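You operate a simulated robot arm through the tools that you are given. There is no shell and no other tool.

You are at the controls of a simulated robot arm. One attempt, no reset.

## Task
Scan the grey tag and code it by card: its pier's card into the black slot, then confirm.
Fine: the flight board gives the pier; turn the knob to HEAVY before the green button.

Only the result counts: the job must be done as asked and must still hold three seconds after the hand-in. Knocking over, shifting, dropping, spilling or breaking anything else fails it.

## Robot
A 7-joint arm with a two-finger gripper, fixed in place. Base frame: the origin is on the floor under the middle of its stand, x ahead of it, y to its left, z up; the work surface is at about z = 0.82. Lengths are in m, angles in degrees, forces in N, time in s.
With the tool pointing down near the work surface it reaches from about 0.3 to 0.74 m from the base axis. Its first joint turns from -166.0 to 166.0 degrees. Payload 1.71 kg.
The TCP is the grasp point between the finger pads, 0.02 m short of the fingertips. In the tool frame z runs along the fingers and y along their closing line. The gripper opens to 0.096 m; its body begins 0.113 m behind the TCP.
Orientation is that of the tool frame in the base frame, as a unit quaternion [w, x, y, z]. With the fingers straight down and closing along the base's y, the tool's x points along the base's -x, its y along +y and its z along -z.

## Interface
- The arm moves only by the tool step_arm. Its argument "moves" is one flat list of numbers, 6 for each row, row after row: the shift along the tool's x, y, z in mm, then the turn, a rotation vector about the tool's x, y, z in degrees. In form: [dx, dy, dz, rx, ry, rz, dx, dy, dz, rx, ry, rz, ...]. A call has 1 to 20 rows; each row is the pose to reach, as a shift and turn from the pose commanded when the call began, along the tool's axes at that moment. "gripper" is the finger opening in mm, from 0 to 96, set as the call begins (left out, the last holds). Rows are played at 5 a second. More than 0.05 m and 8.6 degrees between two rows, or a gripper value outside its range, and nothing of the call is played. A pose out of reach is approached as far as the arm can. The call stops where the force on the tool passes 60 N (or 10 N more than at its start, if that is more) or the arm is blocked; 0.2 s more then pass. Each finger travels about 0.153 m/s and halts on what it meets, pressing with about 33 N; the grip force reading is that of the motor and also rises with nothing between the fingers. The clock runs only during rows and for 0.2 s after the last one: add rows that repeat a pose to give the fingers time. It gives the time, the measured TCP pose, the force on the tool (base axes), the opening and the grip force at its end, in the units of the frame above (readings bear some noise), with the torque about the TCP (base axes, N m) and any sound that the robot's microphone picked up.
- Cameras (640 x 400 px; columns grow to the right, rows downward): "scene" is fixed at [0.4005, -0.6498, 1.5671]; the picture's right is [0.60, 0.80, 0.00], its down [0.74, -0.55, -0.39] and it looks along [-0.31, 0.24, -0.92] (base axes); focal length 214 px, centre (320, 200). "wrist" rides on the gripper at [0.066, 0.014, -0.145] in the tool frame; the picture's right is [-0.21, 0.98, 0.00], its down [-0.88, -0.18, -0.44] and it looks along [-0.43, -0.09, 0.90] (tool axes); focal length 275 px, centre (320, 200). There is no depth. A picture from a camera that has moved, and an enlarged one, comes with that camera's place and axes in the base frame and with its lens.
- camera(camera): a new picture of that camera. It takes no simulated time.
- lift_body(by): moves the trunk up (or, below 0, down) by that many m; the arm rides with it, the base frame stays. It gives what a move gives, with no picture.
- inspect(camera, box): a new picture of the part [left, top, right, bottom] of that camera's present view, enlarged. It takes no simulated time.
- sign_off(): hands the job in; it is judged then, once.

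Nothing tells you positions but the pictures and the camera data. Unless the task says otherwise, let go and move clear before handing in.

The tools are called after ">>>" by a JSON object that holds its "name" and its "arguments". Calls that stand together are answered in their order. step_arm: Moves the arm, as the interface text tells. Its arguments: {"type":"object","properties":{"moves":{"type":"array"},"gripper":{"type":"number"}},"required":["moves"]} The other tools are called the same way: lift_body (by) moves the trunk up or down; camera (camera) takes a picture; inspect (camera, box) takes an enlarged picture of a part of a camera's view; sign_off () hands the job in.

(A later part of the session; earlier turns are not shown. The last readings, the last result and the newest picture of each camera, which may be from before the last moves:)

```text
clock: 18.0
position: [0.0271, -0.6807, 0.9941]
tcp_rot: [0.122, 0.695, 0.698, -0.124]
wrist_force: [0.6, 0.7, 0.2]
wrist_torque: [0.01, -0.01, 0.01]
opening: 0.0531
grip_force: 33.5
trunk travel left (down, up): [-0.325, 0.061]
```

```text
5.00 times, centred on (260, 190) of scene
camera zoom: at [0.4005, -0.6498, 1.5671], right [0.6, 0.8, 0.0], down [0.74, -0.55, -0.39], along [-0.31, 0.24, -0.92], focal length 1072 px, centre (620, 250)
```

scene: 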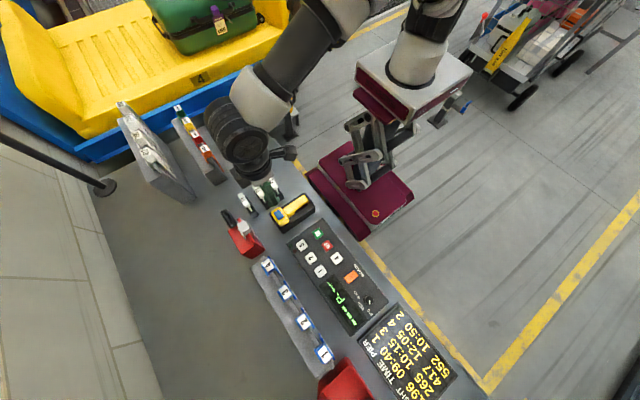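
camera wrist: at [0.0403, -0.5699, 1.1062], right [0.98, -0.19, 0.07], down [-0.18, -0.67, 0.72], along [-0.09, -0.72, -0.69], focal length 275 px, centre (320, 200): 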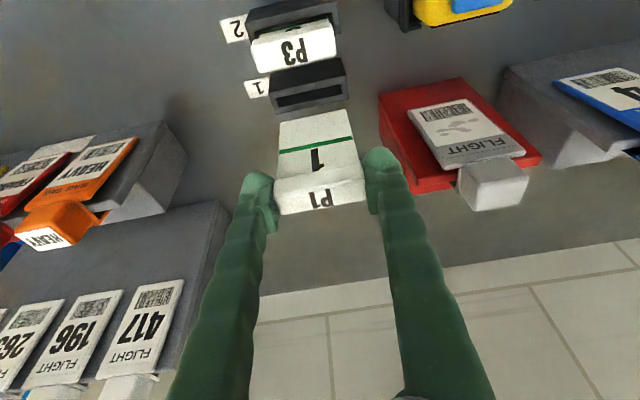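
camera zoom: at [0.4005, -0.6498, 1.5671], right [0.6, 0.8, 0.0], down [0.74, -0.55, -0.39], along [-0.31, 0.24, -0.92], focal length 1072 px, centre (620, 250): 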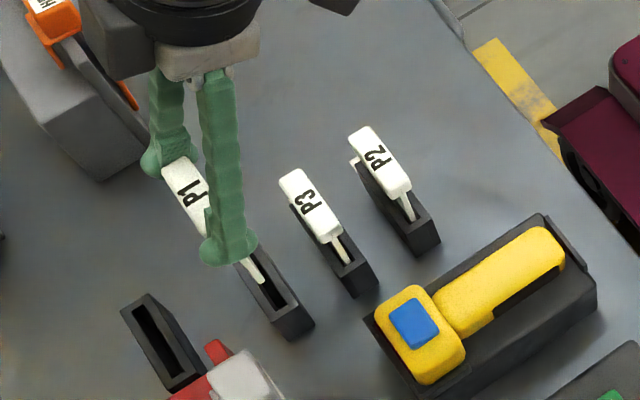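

The card is out, and its lower edge is about 84 mm below the grip, clear of everything. I'll move it 80 mm out over the black slot and check the alignment.

>>> {"name": "step_arm", "arguments": {"moves": [-18.8, 0, 6.8, 0, 0, 0, -37.6, 0, 13.7, 0, 0, 0, -56.4, 0, 20.5, 0, 0, 0, -75.2, 0, 27.4, 0, 0, 0, -75.2, 0, 27.4, 0, 0, 0]}}

>>> {"name": "camera", "arguments": {"camera": "wrist"}}

>>> {"name": "inspect", "arguments": {"camera": "scene", "box": [200, 170, 280, 230]}}

>>> {"name": "inspect", "arguments": {"camera": "wrist", "box": [250, 60, 390, 220]}}

```text
clock: 19.2
position: [0.0263, -0.7622, 0.9923]
tcp_rot: [0.123, 0.695, 0.697, -0.123]
wrist_force: [-0.2, 0.1, 0.0]
wrist_torque: [-0.03, 0.0, 0.01]
opening: 0.0533
grip_force: 33.4
trunk travel left (down, up): [-0.325, 0.061]
```

```text
taken
camera wrist: at [0.0401, -0.6505, 1.1062], right [0.98, -0.19, 0.07], down [-0.18, -0.67, 0.72], along [-0.09, -0.72, -0.69], focal length 275 px, centre (320, 200)
```

wrist: 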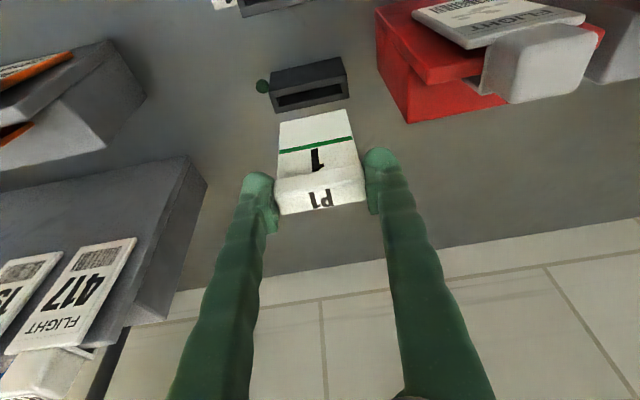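

```text
6.67 times, centred on (240, 200) of scene
camera zoom: at [0.4005, -0.6498, 1.5671], right [0.6, 0.8, 0.0], down [0.74, -0.55, -0.39], along [-0.31, 0.24, -0.92], focal length 1430 px, centre (853, 200)
```

zoom: 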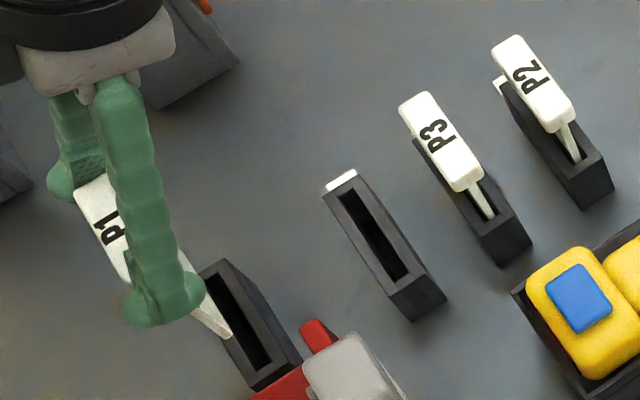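

```text
2.50 times, centred on (320, 140) of wrist
camera zoom: at [0.0401, -0.6505, 1.1062], right [0.98, -0.19, 0.07], down [-0.18, -0.67, 0.72], along [-0.09, -0.72, -0.69], focal length 688 px, centre (320, 350)
```

zoom: 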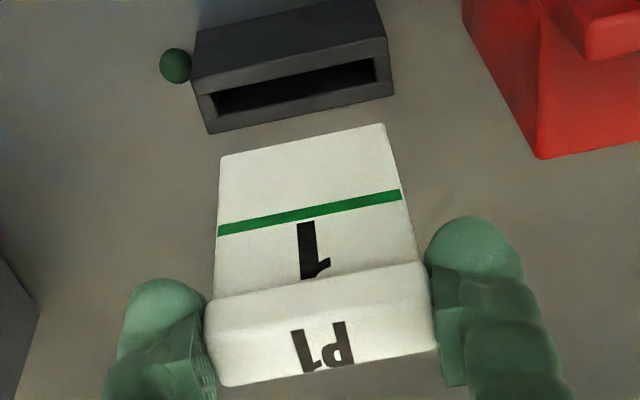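

The card hangs over the slot: x is aligned within a millimetre, and y looks within about 1–2 mm. I'll enlarge the scene view to check y better before inserting.

>>> {"name": "inspect", "arguments": {"camera": "scene", "box": [212, 195, 257, 235]}}

>>> {"name": "inspect", "arguments": {"camera": "wrist", "box": [260, 50, 360, 150]}}

```text
10.00 times, centred on (234, 215) of scene
camera zoom: at [0.4005, -0.6498, 1.5671], right [0.6, 0.8, 0.0], down [0.74, -0.55, -0.39], along [-0.31, 0.24, -0.92], focal length 2145 px, centre (1175, 50)
```

zoom: 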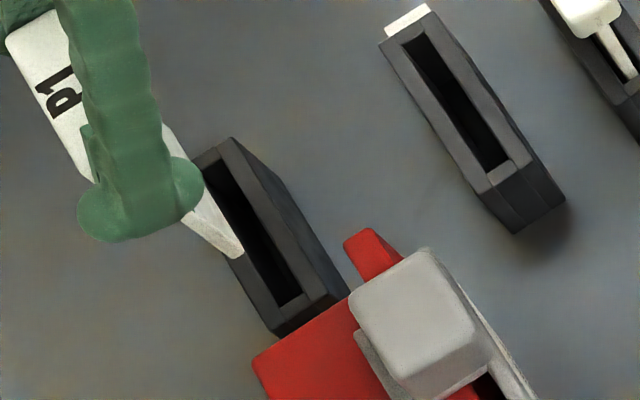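

```text
4.00 times, centred on (310, 100) of wrist
camera zoom: at [0.0401, -0.6505, 1.1062], right [0.98, -0.19, 0.07], down [-0.18, -0.67, 0.72], along [-0.09, -0.72, -0.69], focal length 1101 px, centre (360, 600)
```

zoom: 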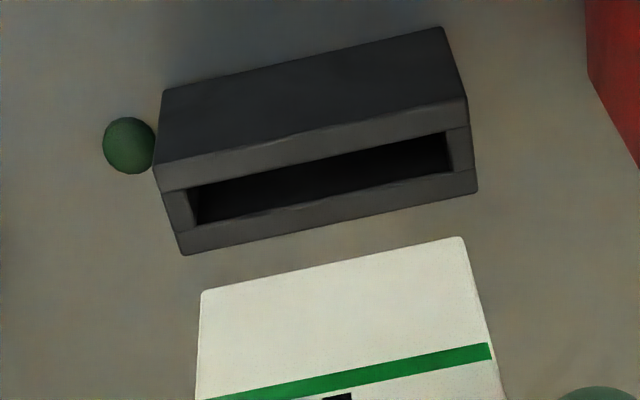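

The offset between the holder slot and the black slot (80 mm) matches how far I moved, so the card should drop in. I'll descend to just above the slot mouth and check again.

>>> {"name": "step_arm", "arguments": {"moves": [3, 0, 7.7, 0, 0, 0, 6, 0, 15.4, 0, 0, 0, 9, 0, 23, 0, 0, 0, 12, 0, 30.7, 0, 0, 0, 12, 0, 30.7, 0, 0, 0]}}

>>> {"name": "inspect", "arguments": {"camera": "scene", "box": [212, 195, 257, 235]}}

>>> {"name": "inspect", "arguments": {"camera": "wrist", "box": [250, 60, 390, 220]}}

```text
clock: 20.4
position: [0.0247, -0.761, 0.9596]
tcp_rot: [0.123, 0.695, 0.697, -0.124]
wrist_force: [-0.2, 0.1, -1.1]
wrist_torque: [-0.01, 0.0, 0.06]
opening: 0.0529
grip_force: 32.9
trunk travel left (down, up): [-0.325, 0.061]
```

```text
10.00 times, centred on (234, 215) of scene
camera zoom: at [0.4005, -0.6498, 1.5671], right [0.6, 0.8, 0.0], down [0.74, -0.55, -0.39], along [-0.31, 0.24, -0.92], focal length 2145 px, centre (1175, 50)
```

zoom: 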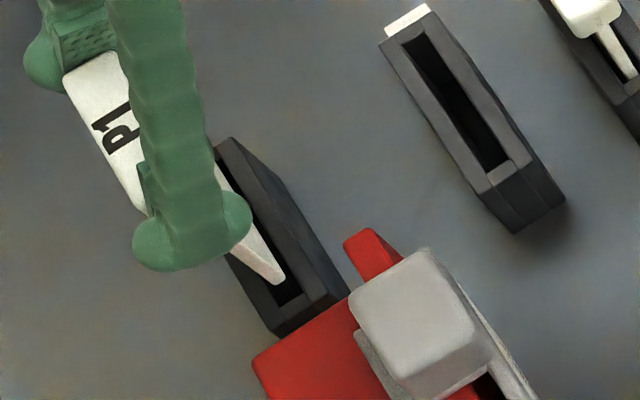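

```text
2.50 times, centred on (320, 140) of wrist
camera zoom: at [0.039, -0.6494, 1.0727], right [0.98, -0.19, 0.07], down [-0.18, -0.67, 0.72], along [-0.09, -0.72, -0.69], focal length 688 px, centre (320, 350)
```

zoom: 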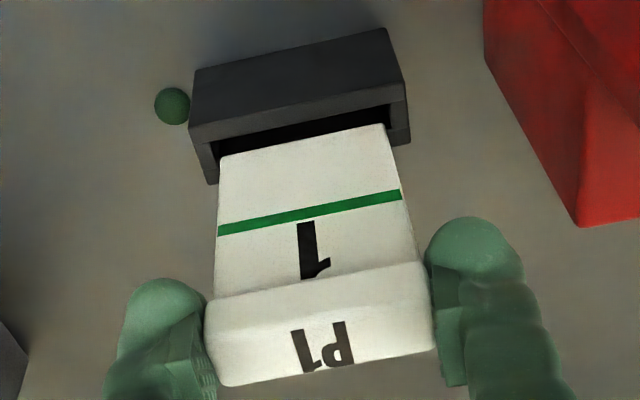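

>>> {"name": "inspect", "arguments": {"camera": "scene", "box": [232, 212, 252, 230]}}

>>> {"name": "inspect", "arguments": {"camera": "wrist", "box": [260, 60, 360, 140]}}

```text
16.00 times, centred on (242, 221) of scene
camera zoom: at [0.4005, -0.6498, 1.5671], right [0.6, 0.8, 0.0], down [0.74, -0.55, -0.39], along [-0.31, 0.24, -0.92], focal length 3432 px, centre (1568, -136)
```

zoom: 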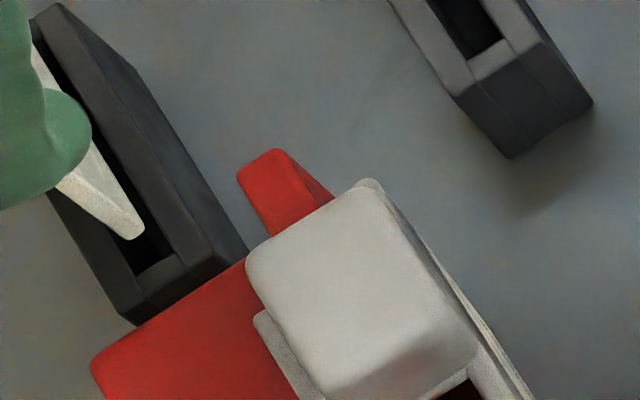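

```text
5.00 times, centred on (310, 100) of wrist
camera zoom: at [0.039, -0.6494, 1.0727], right [0.98, -0.19, 0.07], down [-0.18, -0.67, 0.72], along [-0.09, -0.72, -0.69], focal length 1376 px, centre (370, 700)
```

zoom: 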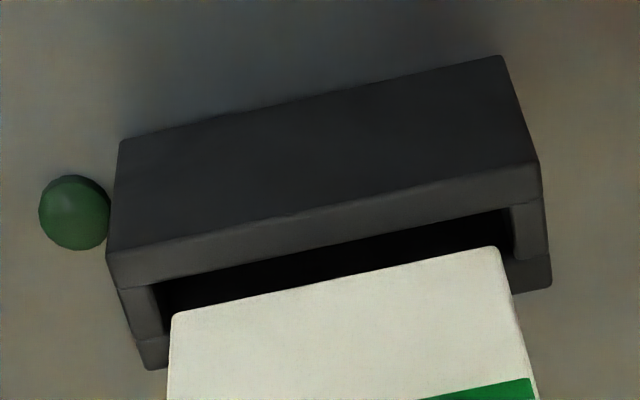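

Across both views the card sits within the slot mouth to about 1 mm. I'll lower it slowly and watch the force.

>>> {"name": "step_arm", "arguments": {"moves": [0.85, 0, 2.35, 0, 0, 0, 1.7, 0, 4.7, 0, 0, 0, 2.6, 0, 7, 0, 0, 0, 3.4, 0, 9.4, 0, 0, 0]}}

>>> {"name": "inspect", "arguments": {"camera": "scene", "box": [222, 202, 258, 232]}}

>>> {"name": "inspect", "arguments": {"camera": "wrist", "box": [260, 70, 360, 150]}}

```text
clock: 21.4
position: [0.0251, -0.7621, 0.9506]
tcp_rot: [0.122, 0.695, 0.697, -0.124]
wrist_force: [-0.2, 0.1, -0.1]
wrist_torque: [-0.02, 0.0, 0.01]
opening: 0.0533
grip_force: 33.0
trunk travel left (down, up): [-0.325, 0.061]
```

```text
13.33 times, centred on (240, 217) of scene
camera zoom: at [0.4005, -0.6498, 1.5671], right [0.6, 0.8, 0.0], down [0.74, -0.55, -0.39], along [-0.31, 0.24, -0.92], focal length 2860 px, centre (1387, -27)
```

zoom: 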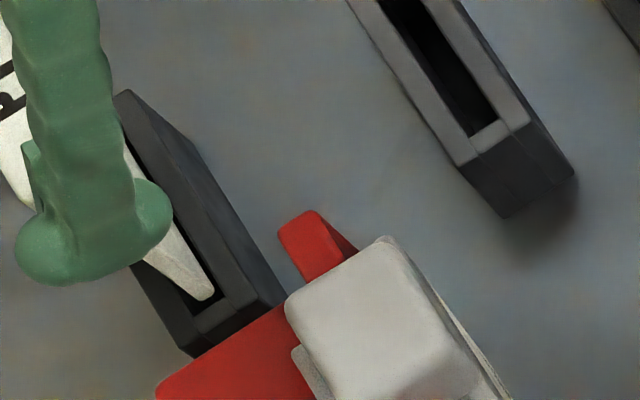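

```text
5.00 times, centred on (310, 110) of wrist
camera zoom: at [0.0396, -0.6498, 1.0627], right [0.98, -0.19, 0.07], down [-0.18, -0.67, 0.72], along [-0.09, -0.72, -0.69], focal length 1376 px, centre (370, 650)
```

zoom: 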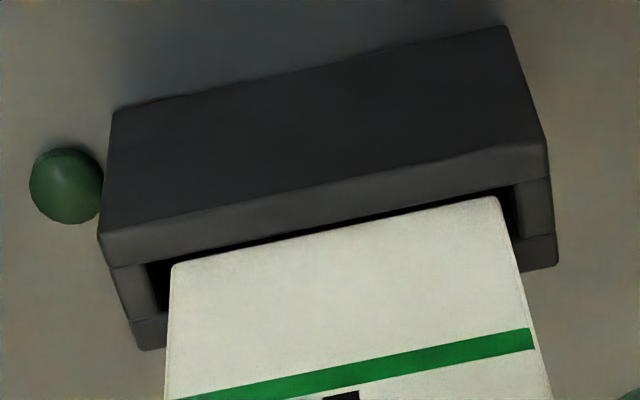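

No contact force, and the card's edge appears to be entering the slot. I'll continue down.

>>> {"name": "step_arm", "arguments": {"moves": [0.85, 0, 2.35, 0, 0, 0, 1.7, 0, 4.7, 0, 0, 0, 2.6, 0, 7, 0, 0, 0, 3.4, 0, 9.4, 0, 0, 0, 3.4, 0, 9.4, 0, 0, 0]}}

>>> {"name": "inspect", "arguments": {"camera": "scene", "box": [222, 202, 258, 232]}}

>>> {"name": "inspect", "arguments": {"camera": "wrist", "box": [250, 70, 390, 230]}}

```text
clock: 22.6
position: [0.0274, -0.7605, 0.9397]
tcp_rot: [0.123, 0.695, 0.697, -0.123]
wrist_force: [0.2, -0.7, -1.3]
wrist_torque: [0.01, -0.01, 0.02]
opening: 0.0534
grip_force: 33.3
trunk travel left (down, up): [-0.325, 0.061]
```

```text
13.33 times, centred on (240, 217) of scene
camera zoom: at [0.4005, -0.6498, 1.5671], right [0.6, 0.8, 0.0], down [0.74, -0.55, -0.39], along [-0.31, 0.24, -0.92], focal length 2860 px, centre (1387, -27)
```

zoom: 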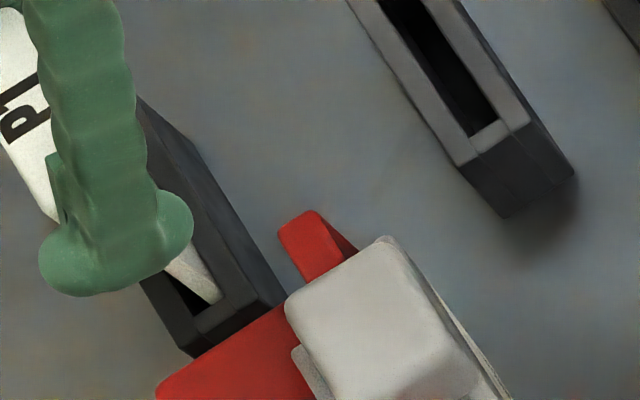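

```text
2.50 times, centred on (320, 150) of wrist
camera zoom: at [0.0397, -0.6488, 1.0528], right [0.98, -0.19, 0.07], down [-0.18, -0.67, 0.72], along [-0.09, -0.72, -0.69], focal length 688 px, centre (320, 325)
```

zoom: 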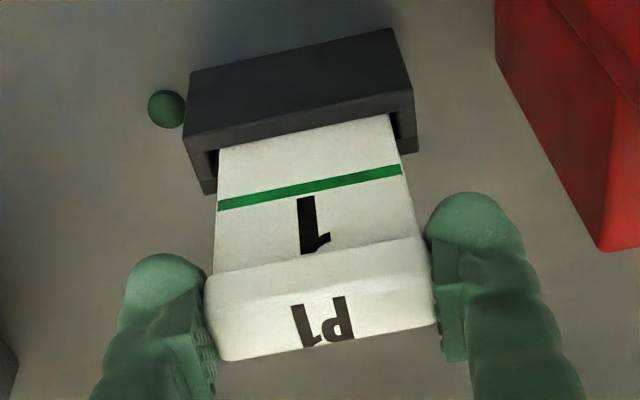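

The card is sliding in with no resistance. I'll nudge it 1 mm outward and keep going down.

>>> {"name": "step_arm", "arguments": {"moves": [-0.9, 0, 0.3, 0, 0, 0, 0, 0, 2.7, 0, 0, 0, 0.8, 0, 5, 0, 0, 0, 1.7, 0, 7.4, 0, 0, 0, 2.5, 0, 9.7, 0, 0, 0, 2.5, 0, 9.7, 0, 0, 0]}}

>>> {"name": "inspect", "arguments": {"camera": "wrist", "box": [250, 70, 390, 230]}}

>>> {"name": "inspect", "arguments": {"camera": "scene", "box": [222, 202, 258, 232]}}

```text
clock: 24.0
position: [0.0247, -0.763, 0.9289]
tcp_rot: [0.123, 0.695, 0.697, -0.124]
wrist_force: [0.0, -0.5, -0.7]
wrist_torque: [-0.01, 0.03, 0.03]
opening: 0.0531
grip_force: 32.9
trunk travel left (down, up): [-0.325, 0.061]
```

```text
2.50 times, centred on (320, 150) of wrist
camera zoom: at [0.0385, -0.651, 1.0421], right [0.98, -0.19, 0.07], down [-0.18, -0.67, 0.72], along [-0.09, -0.72, -0.69], focal length 688 px, centre (320, 325)
```

zoom: 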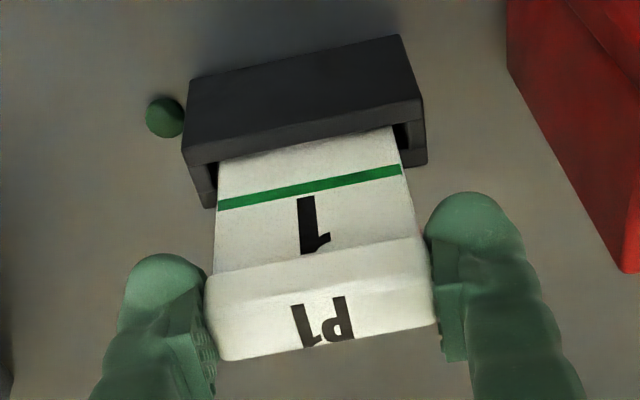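

```text
13.33 times, centred on (240, 217) of scene
camera zoom: at [0.4005, -0.6498, 1.5671], right [0.6, 0.8, 0.0], down [0.74, -0.55, -0.39], along [-0.31, 0.24, -0.92], focal length 2860 px, centre (1387, -27)
```

zoom: 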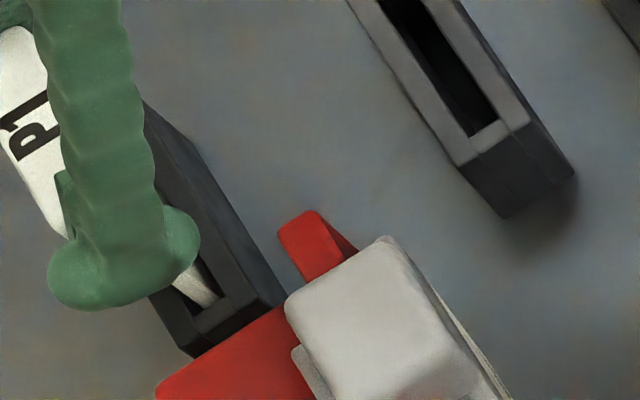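

Still free. Another 12 mm down, watching for bottoming or a sound.

>>> {"name": "step_arm", "arguments": {"moves": [0.7, 0, 1.9, 0, 0, 0, 1.4, 0, 3.8, 0, 0, 0, 2.1, 0, 5.6, 0, 0, 0, 2.7, 0, 7.5, 0, 0, 0, 3.4, 0, 9.4, 0, 0, 0, 4.1, 0, 11.3, 0, 0, 0]}}

>>> {"name": "inspect", "arguments": {"camera": "wrist", "box": [250, 70, 390, 230]}}

>>> {"name": "inspect", "arguments": {"camera": "scene", "box": [280, 220, 400, 340]}}

```text
clock: 25.4
position: [0.0266, -0.763, 0.9175]
tcp_rot: [0.123, 0.695, 0.698, -0.123]
wrist_force: [-0.2, 0.8, 2.4]
wrist_torque: [0.02, 0.03, -0.02]
opening: 0.0531
grip_force: 33.0
trunk travel left (down, up): [-0.325, 0.061]
```

```text
2.50 times, centred on (320, 150) of wrist
camera zoom: at [0.0399, -0.6505, 1.0302], right [0.98, -0.19, 0.07], down [-0.18, -0.67, 0.72], along [-0.09, -0.72, -0.69], focal length 688 px, centre (320, 325)
```

zoom: 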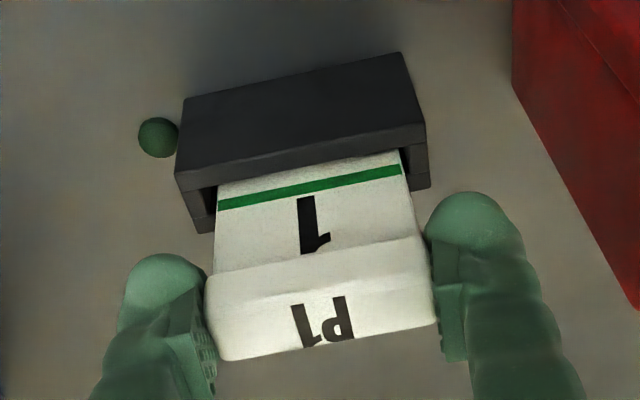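

```text
3.33 times, centred on (340, 280) of scene
camera zoom: at [0.4005, -0.6498, 1.5671], right [0.6, 0.8, 0.0], down [0.74, -0.55, -0.39], along [-0.31, 0.24, -0.92], focal length 715 px, centre (253, -67)
```

zoom: 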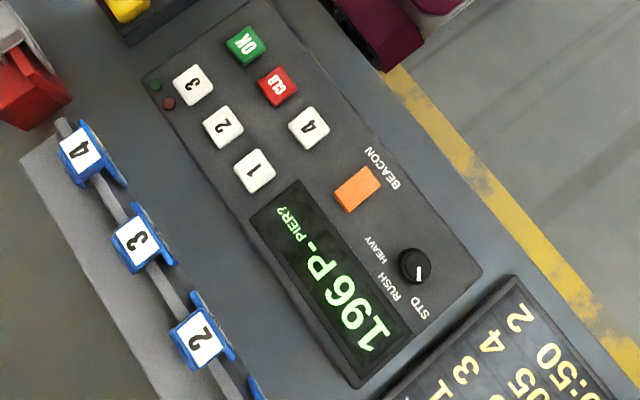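

>>> {"name": "step_arm", "arguments": {"moves": [0.5, 0, 1.4, 0, 0, 0, 1, 0, 2.8, 0, 0, 0, 1.4, 0, 3.8, 0, 0, 0]}}

>>> {"name": "inspect", "arguments": {"camera": "wrist", "box": [250, 70, 390, 230]}}

```text
clock: 26.2
position: [0.0258, -0.7634, 0.9124]
tcp_rot: [0.123, 0.696, 0.697, -0.123]
wrist_force: [1.5, 0.1, 1.7]
wrist_torque: [-0.02, -0.06, 0.0]
opening: 0.0527
grip_force: 33.2
trunk travel left (down, up): [-0.325, 0.061]
```

```text
2.50 times, centred on (320, 150) of wrist
camera zoom: at [0.0398, -0.6512, 1.0258], right [0.98, -0.19, 0.07], down [-0.18, -0.67, 0.72], along [-0.09, -0.72, -0.69], focal length 688 px, centre (320, 325)
```

zoom: 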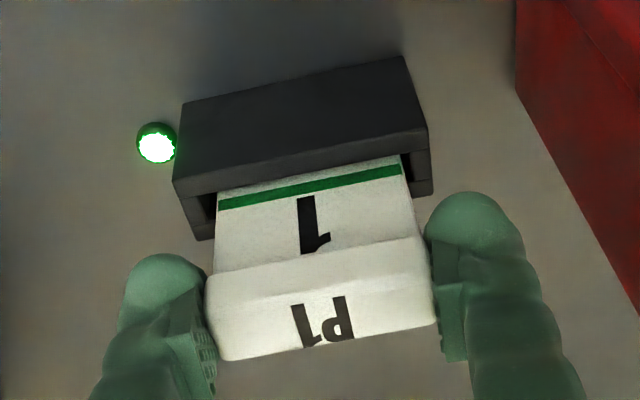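

The slot's LED lit green, so the card has been read. I'll check the display and press a touch further to seat it.

>>> {"name": "inspect", "arguments": {"camera": "scene", "box": [280, 220, 400, 340]}}

>>> {"name": "step_arm", "arguments": {"moves": [0.35, 0, 0.95, 0, 0, 0, 0.7, 0, 1.9, 0, 0, 0]}}

```text
3.33 times, centred on (340, 280) of scene
camera zoom: at [0.4005, -0.6498, 1.5671], right [0.6, 0.8, 0.0], down [0.74, -0.55, -0.39], along [-0.31, 0.24, -0.92], focal length 715 px, centre (253, -67)
```

zoom: 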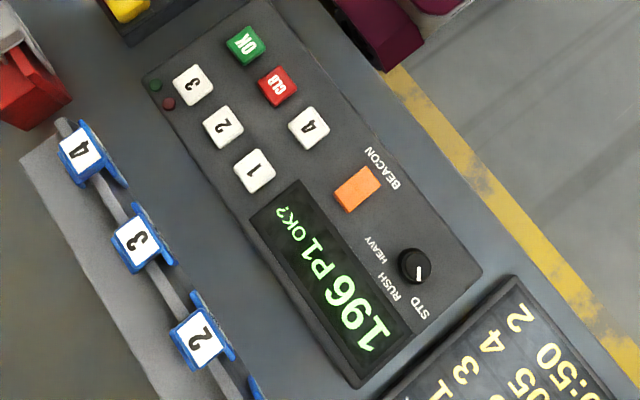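

```text
clock: 26.8
position: [0.0263, -0.7632, 0.9128]
tcp_rot: [0.124, 0.694, 0.698, -0.124]
wrist_force: [0.8, 3.3, 9.5]
wrist_torque: [0.26, 0.0, 0.0]
opening: 0.0532
grip_force: 32.9
trunk travel left (down, up): [-0.325, 0.061]
```

The card is bottomed out and the display reads "196 P1 OK?". I'll relax, release the card and lift straight up.

>>> {"name": "step_arm", "arguments": {"moves": [-0.4, 0, -1.2, 0, 0, 0, -0.4, 0, -1.2, 0, 0, 0]}}

>>> {"name": "step_arm", "arguments": {"moves": [0, 0, 0, 0, 0, 0, 0, 0, 0, 0, 0, 0], "gripper": 68}}

>>> {"name": "camera", "arguments": {"camera": "wrist"}}

```text
clock: 27.4
position: [0.0268, -0.7633, 0.9134]
tcp_rot: [0.123, 0.695, 0.697, -0.124]
wrist_force: [3.0, -3.3, 3.0]
wrist_torque: [-0.21, -0.08, 0.03]
opening: 0.0531
grip_force: 32.8
trunk travel left (down, up): [-0.325, 0.061]
```

```text
clock: 28.0
position: [0.0249, -0.7628, 0.9128]
tcp_rot: [0.122, 0.695, 0.698, -0.123]
wrist_force: [0.0, -0.1, -0.2]
wrist_torque: [0.02, 0.03, -0.01]
opening: 0.0683
grip_force: 0.1
trunk travel left (down, up): [-0.325, 0.061]
```

```text
taken
camera wrist: at [0.0394, -0.651, 1.0249], right [0.98, -0.19, 0.07], down [-0.18, -0.67, 0.72], along [-0.09, -0.72, -0.69], focal length 275 px, centre (320, 200)
```

wrist: 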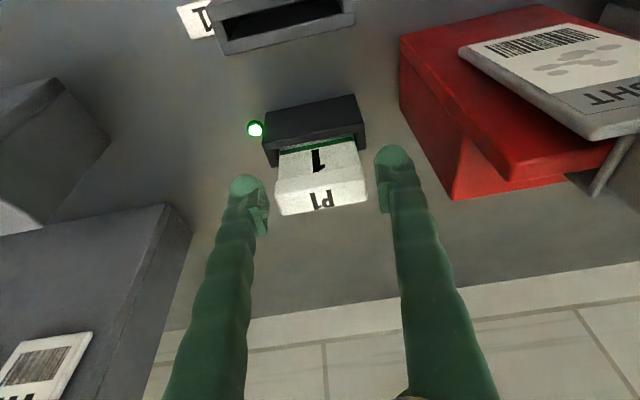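

Released, with the card seated and the LED still on. I'll rise straight up and study the knob.

>>> {"name": "step_arm", "arguments": {"moves": [-6.8, 0, -18.8, 0, 0, 0, -17, 0, -47, 0, 0, 0, -27, 0, -75, 0, 0, 0, -41, 0, -113, 0, 0, 0, -41, 0, -113, 0, 0, 0]}}

>>> {"name": "inspect", "arguments": {"camera": "scene", "box": [345, 275, 395, 325]}}

>>> {"name": "inspect", "arguments": {"camera": "scene", "box": [215, 165, 285, 235]}}

```text
clock: 29.2
position: [0.0223, -0.7633, 1.033]
tcp_rot: [0.122, 0.696, 0.697, -0.123]
wrist_force: [-0.2, -0.8, 0.1]
wrist_torque: [0.0, 0.02, 0.05]
opening: 0.0683
grip_force: 0.0
trunk travel left (down, up): [-0.325, 0.061]
```

```text
8.00 times, centred on (370, 300) of scene
camera zoom: at [0.4005, -0.6498, 1.5671], right [0.6, 0.8, 0.0], down [0.74, -0.55, -0.39], along [-0.31, 0.24, -0.92], focal length 1716 px, centre (-80, -600)
```

zoom: 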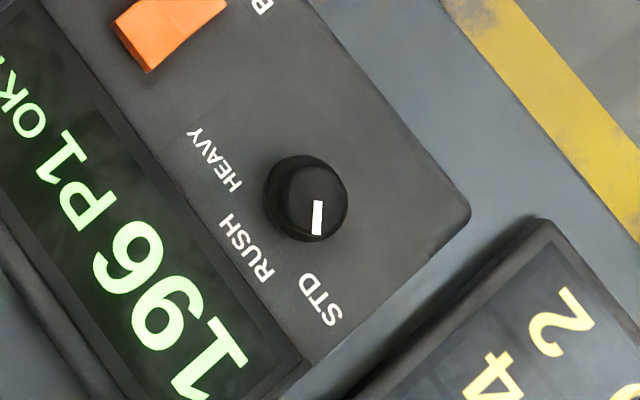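

```text
5.71 times, centred on (250, 200) of scene
camera zoom: at [0.4005, -0.6498, 1.5671], right [0.6, 0.8, 0.0], down [0.74, -0.55, -0.39], along [-0.31, 0.24, -0.92], focal length 1226 px, centre (720, 200)
```

zoom: 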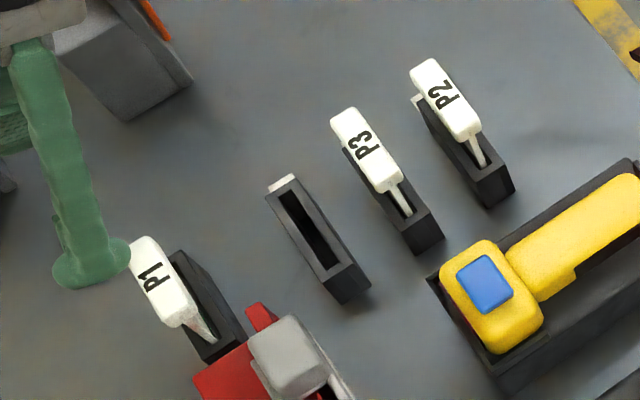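

Card P1 sits squarely in the slot. The knob is at about (0.509, -0.544), with STD at about -30 to -45°, RUSH at -90° and HEAVY at about -135 to -150° around it, so it needs a clockwise turn of roughly 90–120°. I'll straighten the tool and move that way.

>>> {"name": "step_arm", "arguments": {"moves": [0, 0, -25, 0, 3, 0, 20, 6, -45, 0, 7, 0, 45, 14, -70, 0, 11, 0, 70, 22, -90, 0, 15.5, 0, 98, 30, -110, 0, 20, 0, 98, 30, -110, 0, 20, 0], "gripper": 60}}

```text
clock: 30.6
position: [0.0547, -0.6347, 1.1033]
tcp_rot: [0.0, 0.707, 0.707, 0.0]
wrist_force: [-0.4, -0.2, -1.0]
wrist_torque: [0.01, 0.0, -0.05]
opening: 0.06
grip_force: 0.0
trunk travel left (down, up): [-0.325, 0.061]
```

>>> {"name": "step_arm", "arguments": {"moves": [8, 36, 0, 0, 0, -8.2, 15, 72, 0, 0, 0, -16.4, 23, 108, 0, 0, 0, -24.5, 31, 144, 0, 0, 0, -32.7, 39, 180, 0, 0, 0, -46, 215, 0, 0, 0, -40.9]}}

```text
refused: moves must hold 6 numbers for each row
```

That call was malformed, so nothing was played. I'll resend it correctly.

>>> {"name": "step_arm", "arguments": {"moves": [8, 36, 0, 0, 0, -8.2, 15, 72, 0, 0, 0, -16.4, 23, 108, 0, 0, 0, -24.5, 31, 144, 0, 0, 0, -32.7, 39, 180, 0, 0, 0, -40.9, 46, 215, 0, 0, 0, -49.1, 54, 251, 0, 0, 0, -57.3, 62, 287, 0, 0, 0, -65.5, 70, 323, 0, 0, 0, -73.6, 77, 359, 0, 0, 0, -81.8, 85, 395, 0, 0, 0, -90, 85, 395, 0, 0, 0, -90]}}

>>> {"name": "camera", "arguments": {"camera": "wrist"}}

>>> {"name": "camera", "arguments": {"camera": "scene"}}

```text
clock: 33.2
position: [0.4493, -0.5486, 1.1017]
tcp_rot: [-0.001, -0.002, 1.0, -0.001]
wrist_force: [-0.4, -0.9, -0.7]
wrist_torque: [-0.04, -0.03, -0.02]
opening: 0.0603
grip_force: 0.0
trunk travel left (down, up): [-0.325, 0.061]
```

```text
taken
camera wrist: at [0.3843, -0.5347, 1.247], right [0.2, 0.98, 0.0], down [0.88, -0.18, 0.44], along [0.43, -0.09, -0.9], focal length 275 px, centre (320, 200)
```

wrist: 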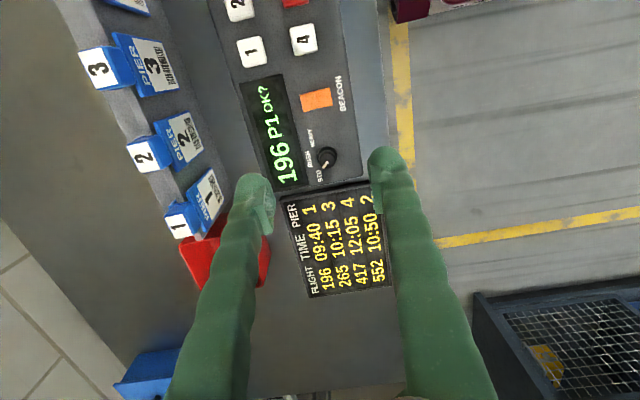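

```text
taken
```

scene: 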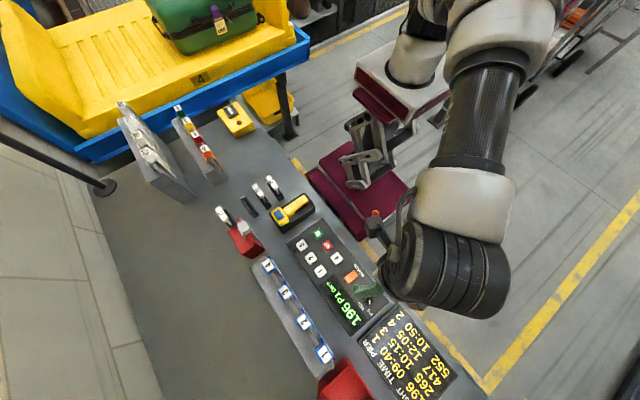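

>>> {"name": "inspect", "arguments": {"camera": "wrist", "box": [280, 110, 370, 190]}}

```text
5.00 times, centred on (325, 150) of wrist
camera zoom: at [0.3843, -0.5347, 1.247], right [0.2, 0.98, 0.0], down [0.88, -0.18, 0.44], along [0.43, -0.09, -0.9], focal length 1376 px, centre (295, 450)
```

zoom: 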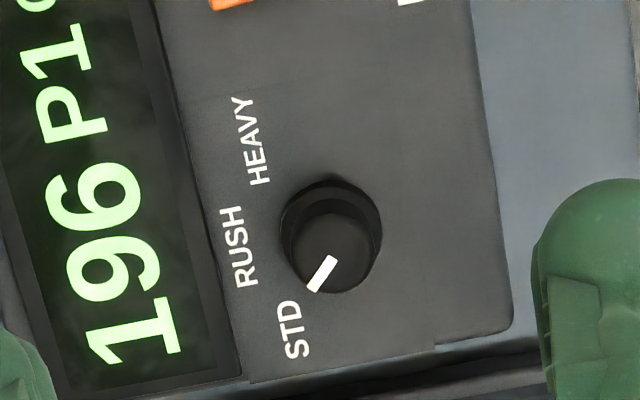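

The pointer is at -45° (STD), so HEAVY should be about -135°: a 90° clockwise turn. The knob is about 24 mm across, 22 mm tall, centred near (0.503, -0.549). I'll hover above it to see whether the arm can reach it pointing straight down.

>>> {"name": "step_arm", "arguments": {"moves": [-14, 0, 30, 0, 0, 0, -27, 0, 60, 0, 0, 0, -40, 0, 90, 0, 0, 0, -54, 0, 120, 0, 0, 0, -54, 0, 140, 0, 0, 0, -54, 0, 140, 0, 0, 0], "gripper": 50}}

>>> {"name": "camera", "arguments": {"camera": "wrist"}}

>>> {"name": "inspect", "arguments": {"camera": "scene", "box": [330, 250, 430, 340]}}

```text
clock: 34.6
position: [0.5053, -0.5506, 0.9631]
tcp_rot: [-0.001, -0.002, 1.0, 0.0]
wrist_force: [-0.4, -0.1, -0.2]
wrist_torque: [0.01, 0.0, 0.0]
opening: 0.05
grip_force: 0.0
trunk travel left (down, up): [-0.325, 0.061]
```

```text
taken
camera wrist: at [0.4395, -0.5368, 1.1071], right [0.2, 0.98, 0.0], down [0.88, -0.18, 0.44], along [0.43, -0.09, -0.9], focal length 275 px, centre (320, 200)
```

wrist: 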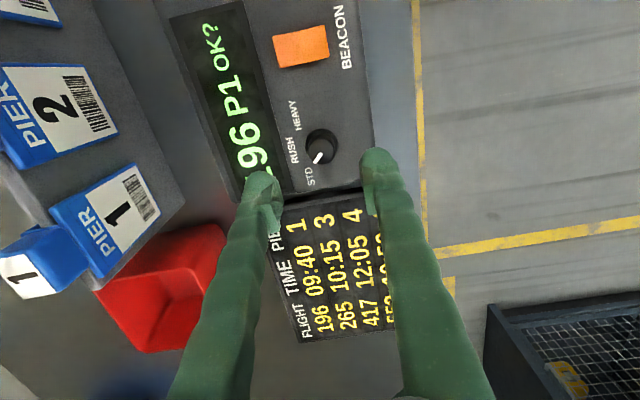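

```text
4.44 times, centred on (380, 295) of scene
camera zoom: at [0.4005, -0.6498, 1.5671], right [0.6, 0.8, 0.0], down [0.74, -0.55, -0.39], along [-0.31, 0.24, -0.92], focal length 953 px, centre (53, -222)
```

zoom: 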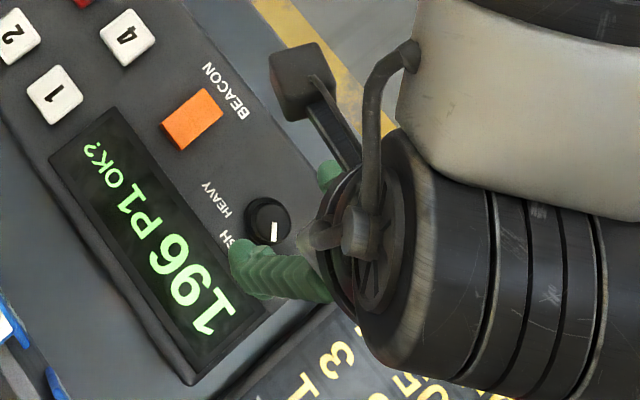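

>>> {"name": "inspect", "arguments": {"camera": "wrist", "box": [270, 100, 370, 200]}}

```text
4.00 times, centred on (320, 150) of wrist
camera zoom: at [0.4395, -0.5368, 1.1071], right [0.2, 0.98, 0.0], down [0.88, -0.18, 0.44], along [0.43, -0.09, -0.9], focal length 1101 px, centre (320, 400)
```

zoom: 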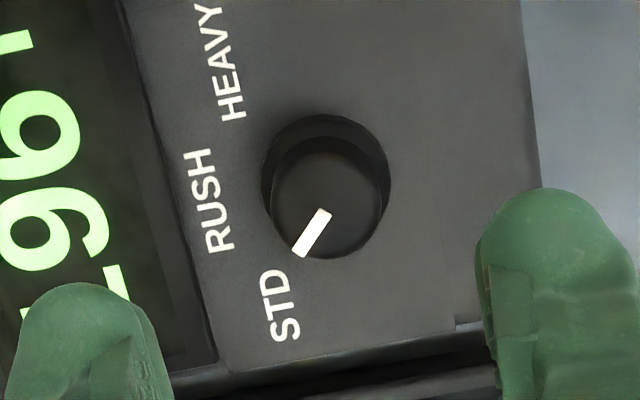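

The arm reaches with the tool straight down. Combining the views puts the panel at z ≈ 0.87 and the knob at about (0.501, -0.549). I'll shift slightly and descend partway to refine.

>>> {"name": "step_arm", "arguments": {"moves": [1, 0.5, 10, 0, 0, 0, 2, 1, 20, 0, 0, 0, 3, 1.5, 30, 0, 0, 0, 3, 1.5, 35, 0, 0, 0, 3, 1.5, 35, 0, 0, 0]}}

>>> {"name": "inspect", "arguments": {"camera": "wrist", "box": [250, 100, 390, 220]}}

>>> {"name": "inspect", "arguments": {"camera": "scene", "box": [340, 270, 400, 320]}}

```text
clock: 35.8
position: [0.5021, -0.5468, 0.9263]
tcp_rot: [0.0, -0.002, 1.0, 0.0]
wrist_force: [-0.2, -0.1, 0.9]
wrist_torque: [0.02, -0.02, 0.03]
opening: 0.0499
grip_force: 0.0
trunk travel left (down, up): [-0.325, 0.061]
```

```text
3.33 times, centred on (320, 160) of wrist
camera zoom: at [0.4368, -0.533, 1.0707], right [0.2, 0.98, 0.0], down [0.88, -0.18, 0.44], along [0.43, -0.09, -0.9], focal length 918 px, centre (320, 333)
```

zoom: 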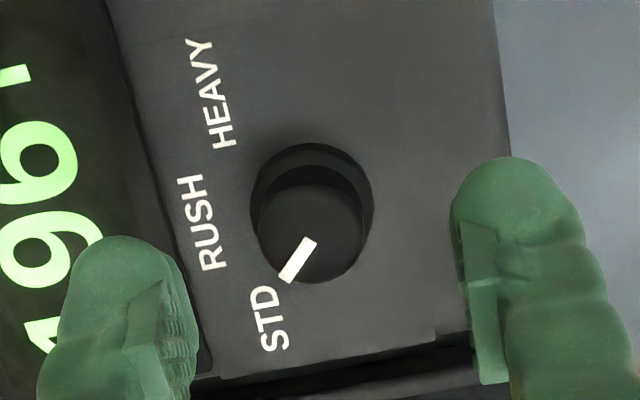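

```text
8.00 times, centred on (370, 295) of scene
camera zoom: at [0.4005, -0.6498, 1.5671], right [0.6, 0.8, 0.0], down [0.74, -0.55, -0.39], along [-0.31, 0.24, -0.92], focal length 1716 px, centre (-80, -560)
```

zoom: 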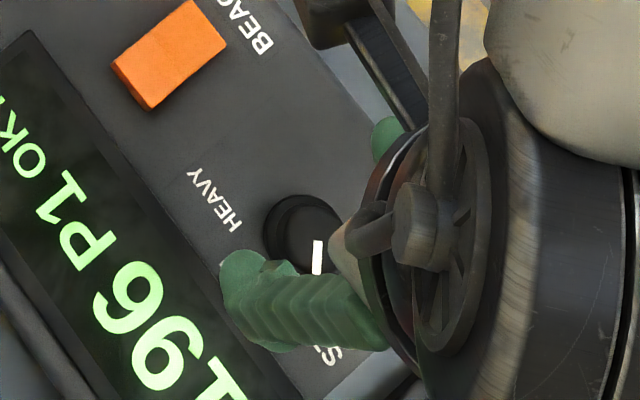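

>>> {"name": "step_arm", "arguments": {"moves": [1, -0.3, 6, 0, 0, 0, 2, -0.6, 12, 0, 0, 0, 3, -1, 18, 0, 0, 0, 3, -1, 24, 0, 0, 0, 3, -1, 24, 0, 0, 0]}}

>>> {"name": "inspect", "arguments": {"camera": "wrist", "box": [250, 100, 390, 220]}}

>>> {"name": "inspect", "arguments": {"camera": "scene", "box": [340, 270, 400, 320]}}

```text
clock: 37.0
position: [0.5011, -0.5475, 0.9039]
tcp_rot: [-0.001, -0.002, 1.0, 0.0]
wrist_force: [-0.2, 0.6, -0.4]
wrist_torque: [-0.01, -0.03, -0.02]
opening: 0.0499
grip_force: 0.1
trunk travel left (down, up): [-0.325, 0.061]
```

```text
3.33 times, centred on (320, 160) of wrist
camera zoom: at [0.4355, -0.5332, 1.0476], right [0.2, 0.98, 0.0], down [0.88, -0.18, 0.44], along [0.43, -0.09, -0.9], focal length 918 px, centre (320, 333)
```

zoom: 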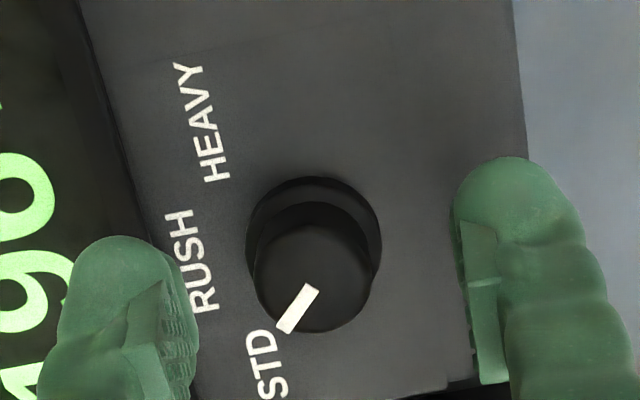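

```text
8.00 times, centred on (370, 295) of scene
camera zoom: at [0.4005, -0.6498, 1.5671], right [0.6, 0.8, 0.0], down [0.74, -0.55, -0.39], along [-0.31, 0.24, -0.92], focal length 1716 px, centre (-80, -560)
```

zoom: 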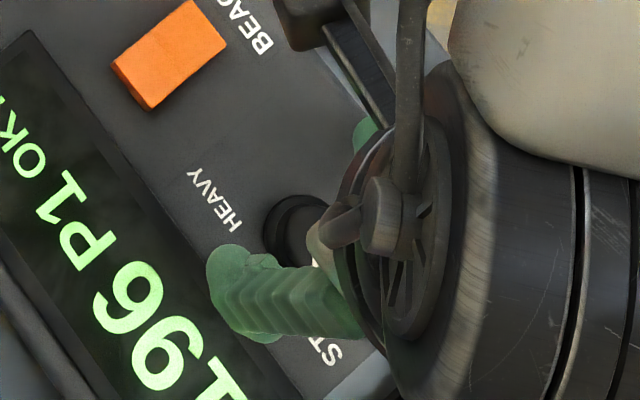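

>>> {"name": "step_arm", "arguments": {"moves": [0, -1, 2, 0, 0, 0, 0, -1, 4, 0, 0, 0, 0, -1, 6, 0, 0, 0, 0, -1, 7, 0, 0, 0]}}

>>> {"name": "camera", "arguments": {"camera": "wrist"}}

```text
clock: 38.0
position: [0.5007, -0.5473, 0.8964]
tcp_rot: [-0.001, -0.002, 1.0, 0.0]
wrist_force: [-0.6, -0.3, 0.2]
wrist_torque: [0.0, 0.01, -0.01]
opening: 0.0498
grip_force: 0.0
trunk travel left (down, up): [-0.325, 0.061]
```

```text
taken
camera wrist: at [0.4356, -0.5342, 1.0409], right [0.2, 0.98, 0.0], down [0.88, -0.18, 0.44], along [0.43, -0.09, -0.9], focal length 275 px, centre (320, 200)
```

wrist: 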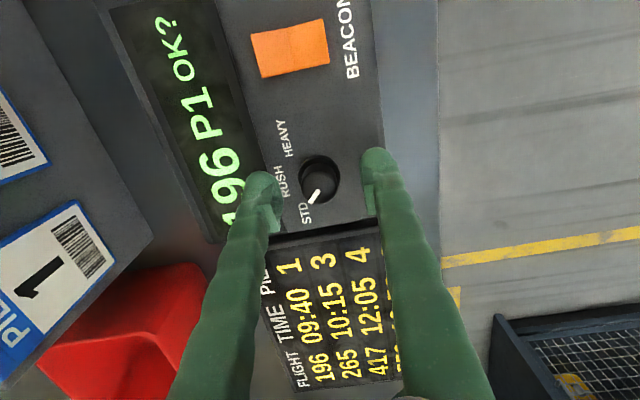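

The fingers straddle the knob and nothing is touching. I'll close on it.

>>> {"name": "step_arm", "arguments": {"moves": [0, 0, 0, 0, 0, 0, 0, 0, 0, 0, 0, 0, 0, 0, 0, 0, 0, 0, 0, 0, 0, 0, 0, 0], "gripper": 0}}

>>> {"name": "inspect", "arguments": {"camera": "wrist", "box": [250, 120, 390, 240]}}

```text
clock: 39.0
position: [0.5012, -0.5488, 0.9007]
tcp_rot: [0.001, -0.001, 1.0, -0.003]
wrist_force: [2.8, -6.8, 33.3]
wrist_torque: [-0.19, -0.18, -0.03]
opening: 0.006
grip_force: 29.6
trunk travel left (down, up): [-0.325, 0.061]
```

```text
3.33 times, centred on (320, 180) of wrist
camera zoom: at [0.4352, -0.5341, 1.0449], right [0.2, 0.98, -0.01], down [0.88, -0.18, 0.45], along [0.44, -0.1, -0.89], focal length 918 px, centre (320, 267)
```

zoom: 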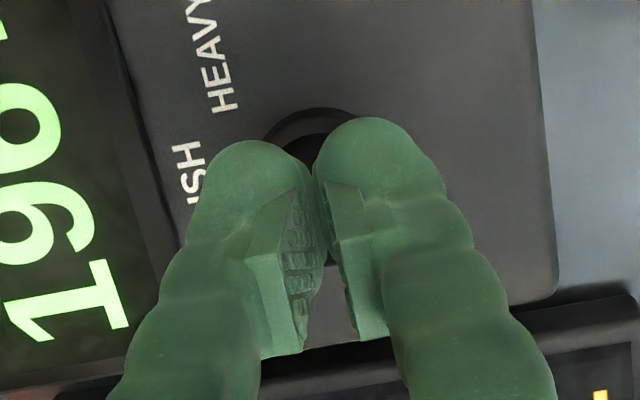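

The fingers slid over the knob's top, so its top is at about z = 0.879 and I was too high. I'll rise, reopen and check nothing has changed.

>>> {"name": "step_arm", "arguments": {"moves": [0, 0, -10, 0, 0, 0, 0, 0, -20, 0, 0, 0, 0, 0, -20, 0, 0, 0]}}

>>> {"name": "step_arm", "arguments": {"moves": [0, 0, 0, 0, 0, 0, 0, 0, 0, 0, 0, 0], "gripper": 50}}

>>> {"name": "inspect", "arguments": {"camera": "wrist", "box": [250, 100, 390, 220]}}

>>> {"name": "camera", "arguments": {"camera": "wrist"}}

```text
clock: 39.8
position: [0.4991, -0.5475, 0.9157]
tcp_rot: [-0.002, -0.002, 1.0, 0.001]
wrist_force: [0.1, 0.5, -0.3]
wrist_torque: [-0.02, 0.0, 0.0]
opening: 0.0
grip_force: 29.0
trunk travel left (down, up): [-0.325, 0.061]
```

```text
clock: 40.4
position: [0.4995, -0.5476, 0.9166]
tcp_rot: [-0.001, -0.003, 1.0, 0.001]
wrist_force: [0.0, 0.2, -0.1]
wrist_torque: [0.0, -0.01, 0.0]
opening: 0.05
grip_force: 0.2
trunk travel left (down, up): [-0.325, 0.061]
```

```text
3.33 times, centred on (320, 160) of wrist
camera zoom: at [0.4346, -0.5333, 1.0611], right [0.2, 0.98, 0.0], down [0.88, -0.18, 0.44], along [0.43, -0.09, -0.9], focal length 918 px, centre (320, 333)
```

zoom: 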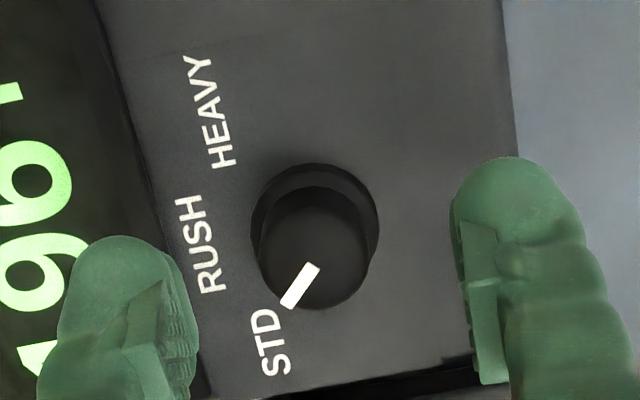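

```text
taken
camera wrist: at [0.4346, -0.5333, 1.0611], right [0.2, 0.98, 0.0], down [0.88, -0.18, 0.44], along [0.43, -0.09, -0.9], focal length 275 px, centre (320, 200)
```

wrist: 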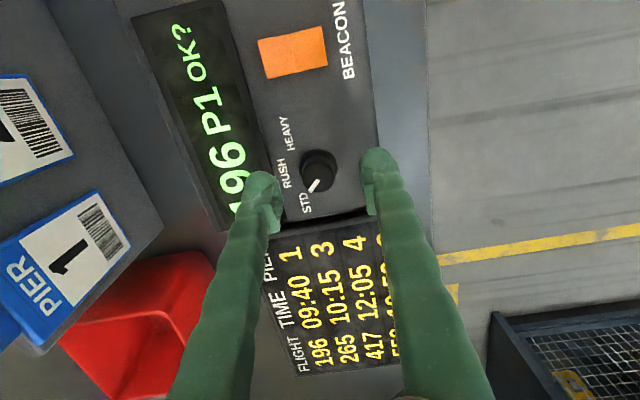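

The knob is unmoved and now locates at (0.503, -0.549), with the panel at about 0.857. I'll re-centre and go lower this time.

>>> {"name": "step_arm", "arguments": {"moves": [-1, -0.5, 8, 0, 0, 0, -2, -1, 16, 0, 0, 0, -2.5, -1.5, 22, 0, 0, 0, -2.5, -1.5, 27, 0, 0, 0, -2.5, -1.5, 27, 0, 0, 0]}}

>>> {"name": "inspect", "arguments": {"camera": "wrist", "box": [250, 120, 390, 240]}}

```text
clock: 41.6
position: [0.5013, -0.5504, 0.8885]
tcp_rot: [-0.002, -0.002, 1.0, 0.0]
wrist_force: [-0.2, -0.3, -1.3]
wrist_torque: [0.0, 0.0, -0.01]
opening: 0.0501
grip_force: 0.1
trunk travel left (down, up): [-0.325, 0.061]
```

```text
3.33 times, centred on (320, 180) of wrist
camera zoom: at [0.4372, -0.5365, 1.0329], right [0.2, 0.98, 0.0], down [0.88, -0.18, 0.44], along [0.43, -0.09, -0.9], focal length 918 px, centre (320, 267)
```

zoom: 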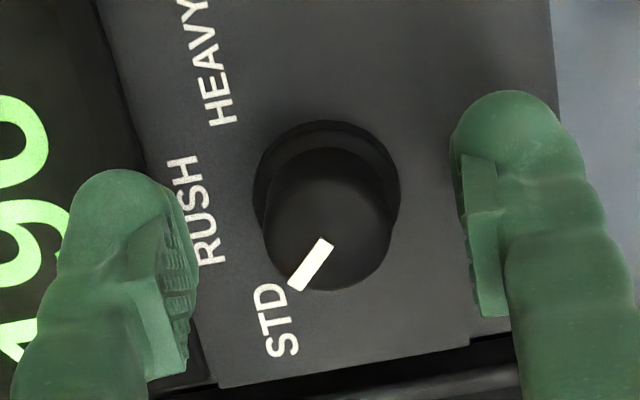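

>>> {"name": "step_arm", "arguments": {"moves": [0, 1, 2, 0, 0, 0, 0, 1.2, 4, 0, 0, 0, 0, 1.2, 5.5, 0, 0, 0, 0, 1.2, 5.5, 0, 0, 0]}}

>>> {"name": "inspect", "arguments": {"camera": "wrist", "box": [250, 120, 390, 240]}}

```text
clock: 42.6
position: [0.5025, -0.5491, 0.8818]
tcp_rot: [-0.001, -0.001, 1.0, 0.0]
wrist_force: [0.2, 0.3, -0.1]
wrist_torque: [-0.01, 0.02, -0.02]
opening: 0.0499
grip_force: 0.1
trunk travel left (down, up): [-0.325, 0.061]
```

```text
3.33 times, centred on (320, 180) of wrist
camera zoom: at [0.4363, -0.5352, 1.0269], right [0.2, 0.98, 0.0], down [0.88, -0.18, 0.44], along [0.43, -0.09, -0.9], focal length 918 px, centre (320, 267)
```

zoom: 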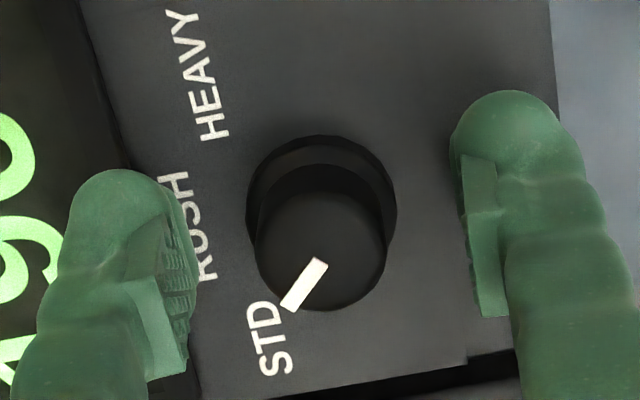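

>>> {"name": "step_arm", "arguments": {"moves": [0, 0, 0, 0, 0, 0, 0, 0, 0, 0, 0, 0, 0, 0, 0, 0, 0, 0], "gripper": 0}}

>>> {"name": "inspect", "arguments": {"camera": "wrist", "box": [250, 120, 390, 240]}}

```text
clock: 43.4
position: [0.5022, -0.5505, 0.8814]
tcp_rot: [-0.001, -0.001, 1.0, 0.0]
wrist_force: [-0.2, -4.4, -0.8]
wrist_torque: [-0.11, -0.07, 0.02]
opening: 0.0254
grip_force: 35.5
trunk travel left (down, up): [-0.325, 0.061]
```

```text
3.33 times, centred on (320, 180) of wrist
camera zoom: at [0.4363, -0.5357, 1.0269], right [0.2, 0.98, 0.0], down [0.88, -0.18, 0.44], along [0.43, -0.09, -0.9], focal length 918 px, centre (320, 267)
```

zoom: 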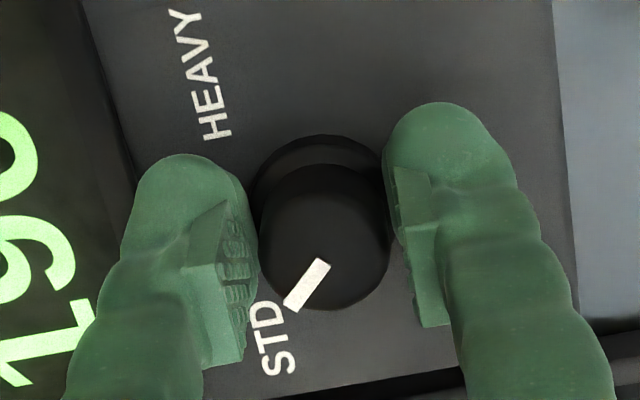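

The knob is gripped (25 mm). I'll turn it clockwise (positive about the tool axis) in small steps, 45° first.

>>> {"name": "step_arm", "arguments": {"moves": [0, 0, 0, 0, 0, 5, 0, 0, 0, 0, 0, 10, 0, 0, 0, 0, 0, 15, 0, 0, 0, 0, 0, 20, 0, 0, 0, 0, 0, 25, 0, 0, 0, 0, 0, 30, 0, 0, 0, 0, 0, 35, 0, 0, 0, 0, 0, 40, 0, 0, 0, 0, 0, 45]}}

>>> {"name": "inspect", "arguments": {"camera": "wrist", "box": [250, 120, 390, 240]}}

>>> {"name": "camera", "arguments": {"camera": "scene"}}

```text
clock: 45.4
position: [0.503, -0.5466, 0.8823]
tcp_rot: [-0.002, 0.382, 0.924, 0.001]
wrist_force: [-8.5, 15.3, -8.4]
wrist_torque: [0.17, 0.09, 0.02]
opening: 0.025
grip_force: 34.8
trunk travel left (down, up): [-0.325, 0.061]
```

```text
3.33 times, centred on (320, 180) of wrist
camera zoom: at [0.4666, -0.4912, 1.0273], right [0.84, 0.55, 0.0], down [0.49, -0.75, 0.44], along [0.24, -0.37, -0.9], focal length 918 px, centre (320, 267)
```

zoom: 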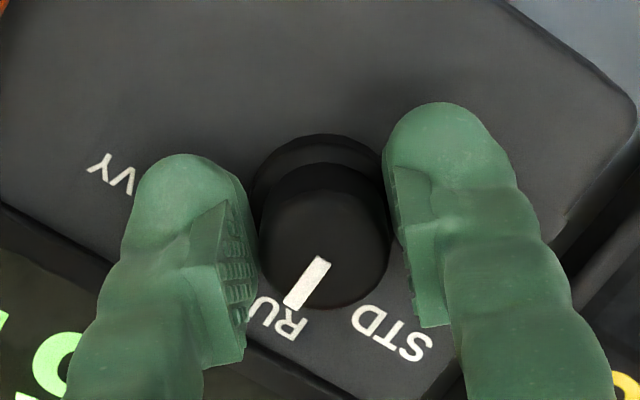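

```text
taken
```

scene: 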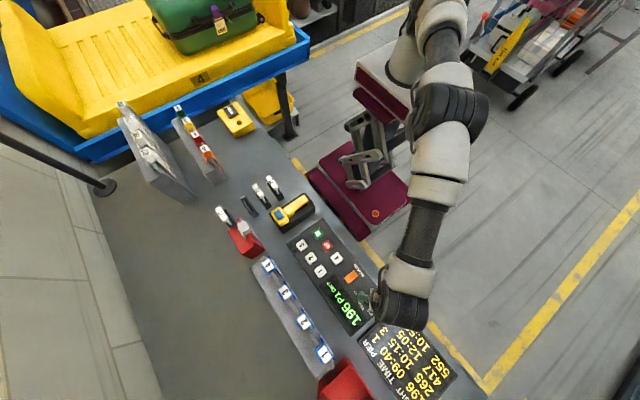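

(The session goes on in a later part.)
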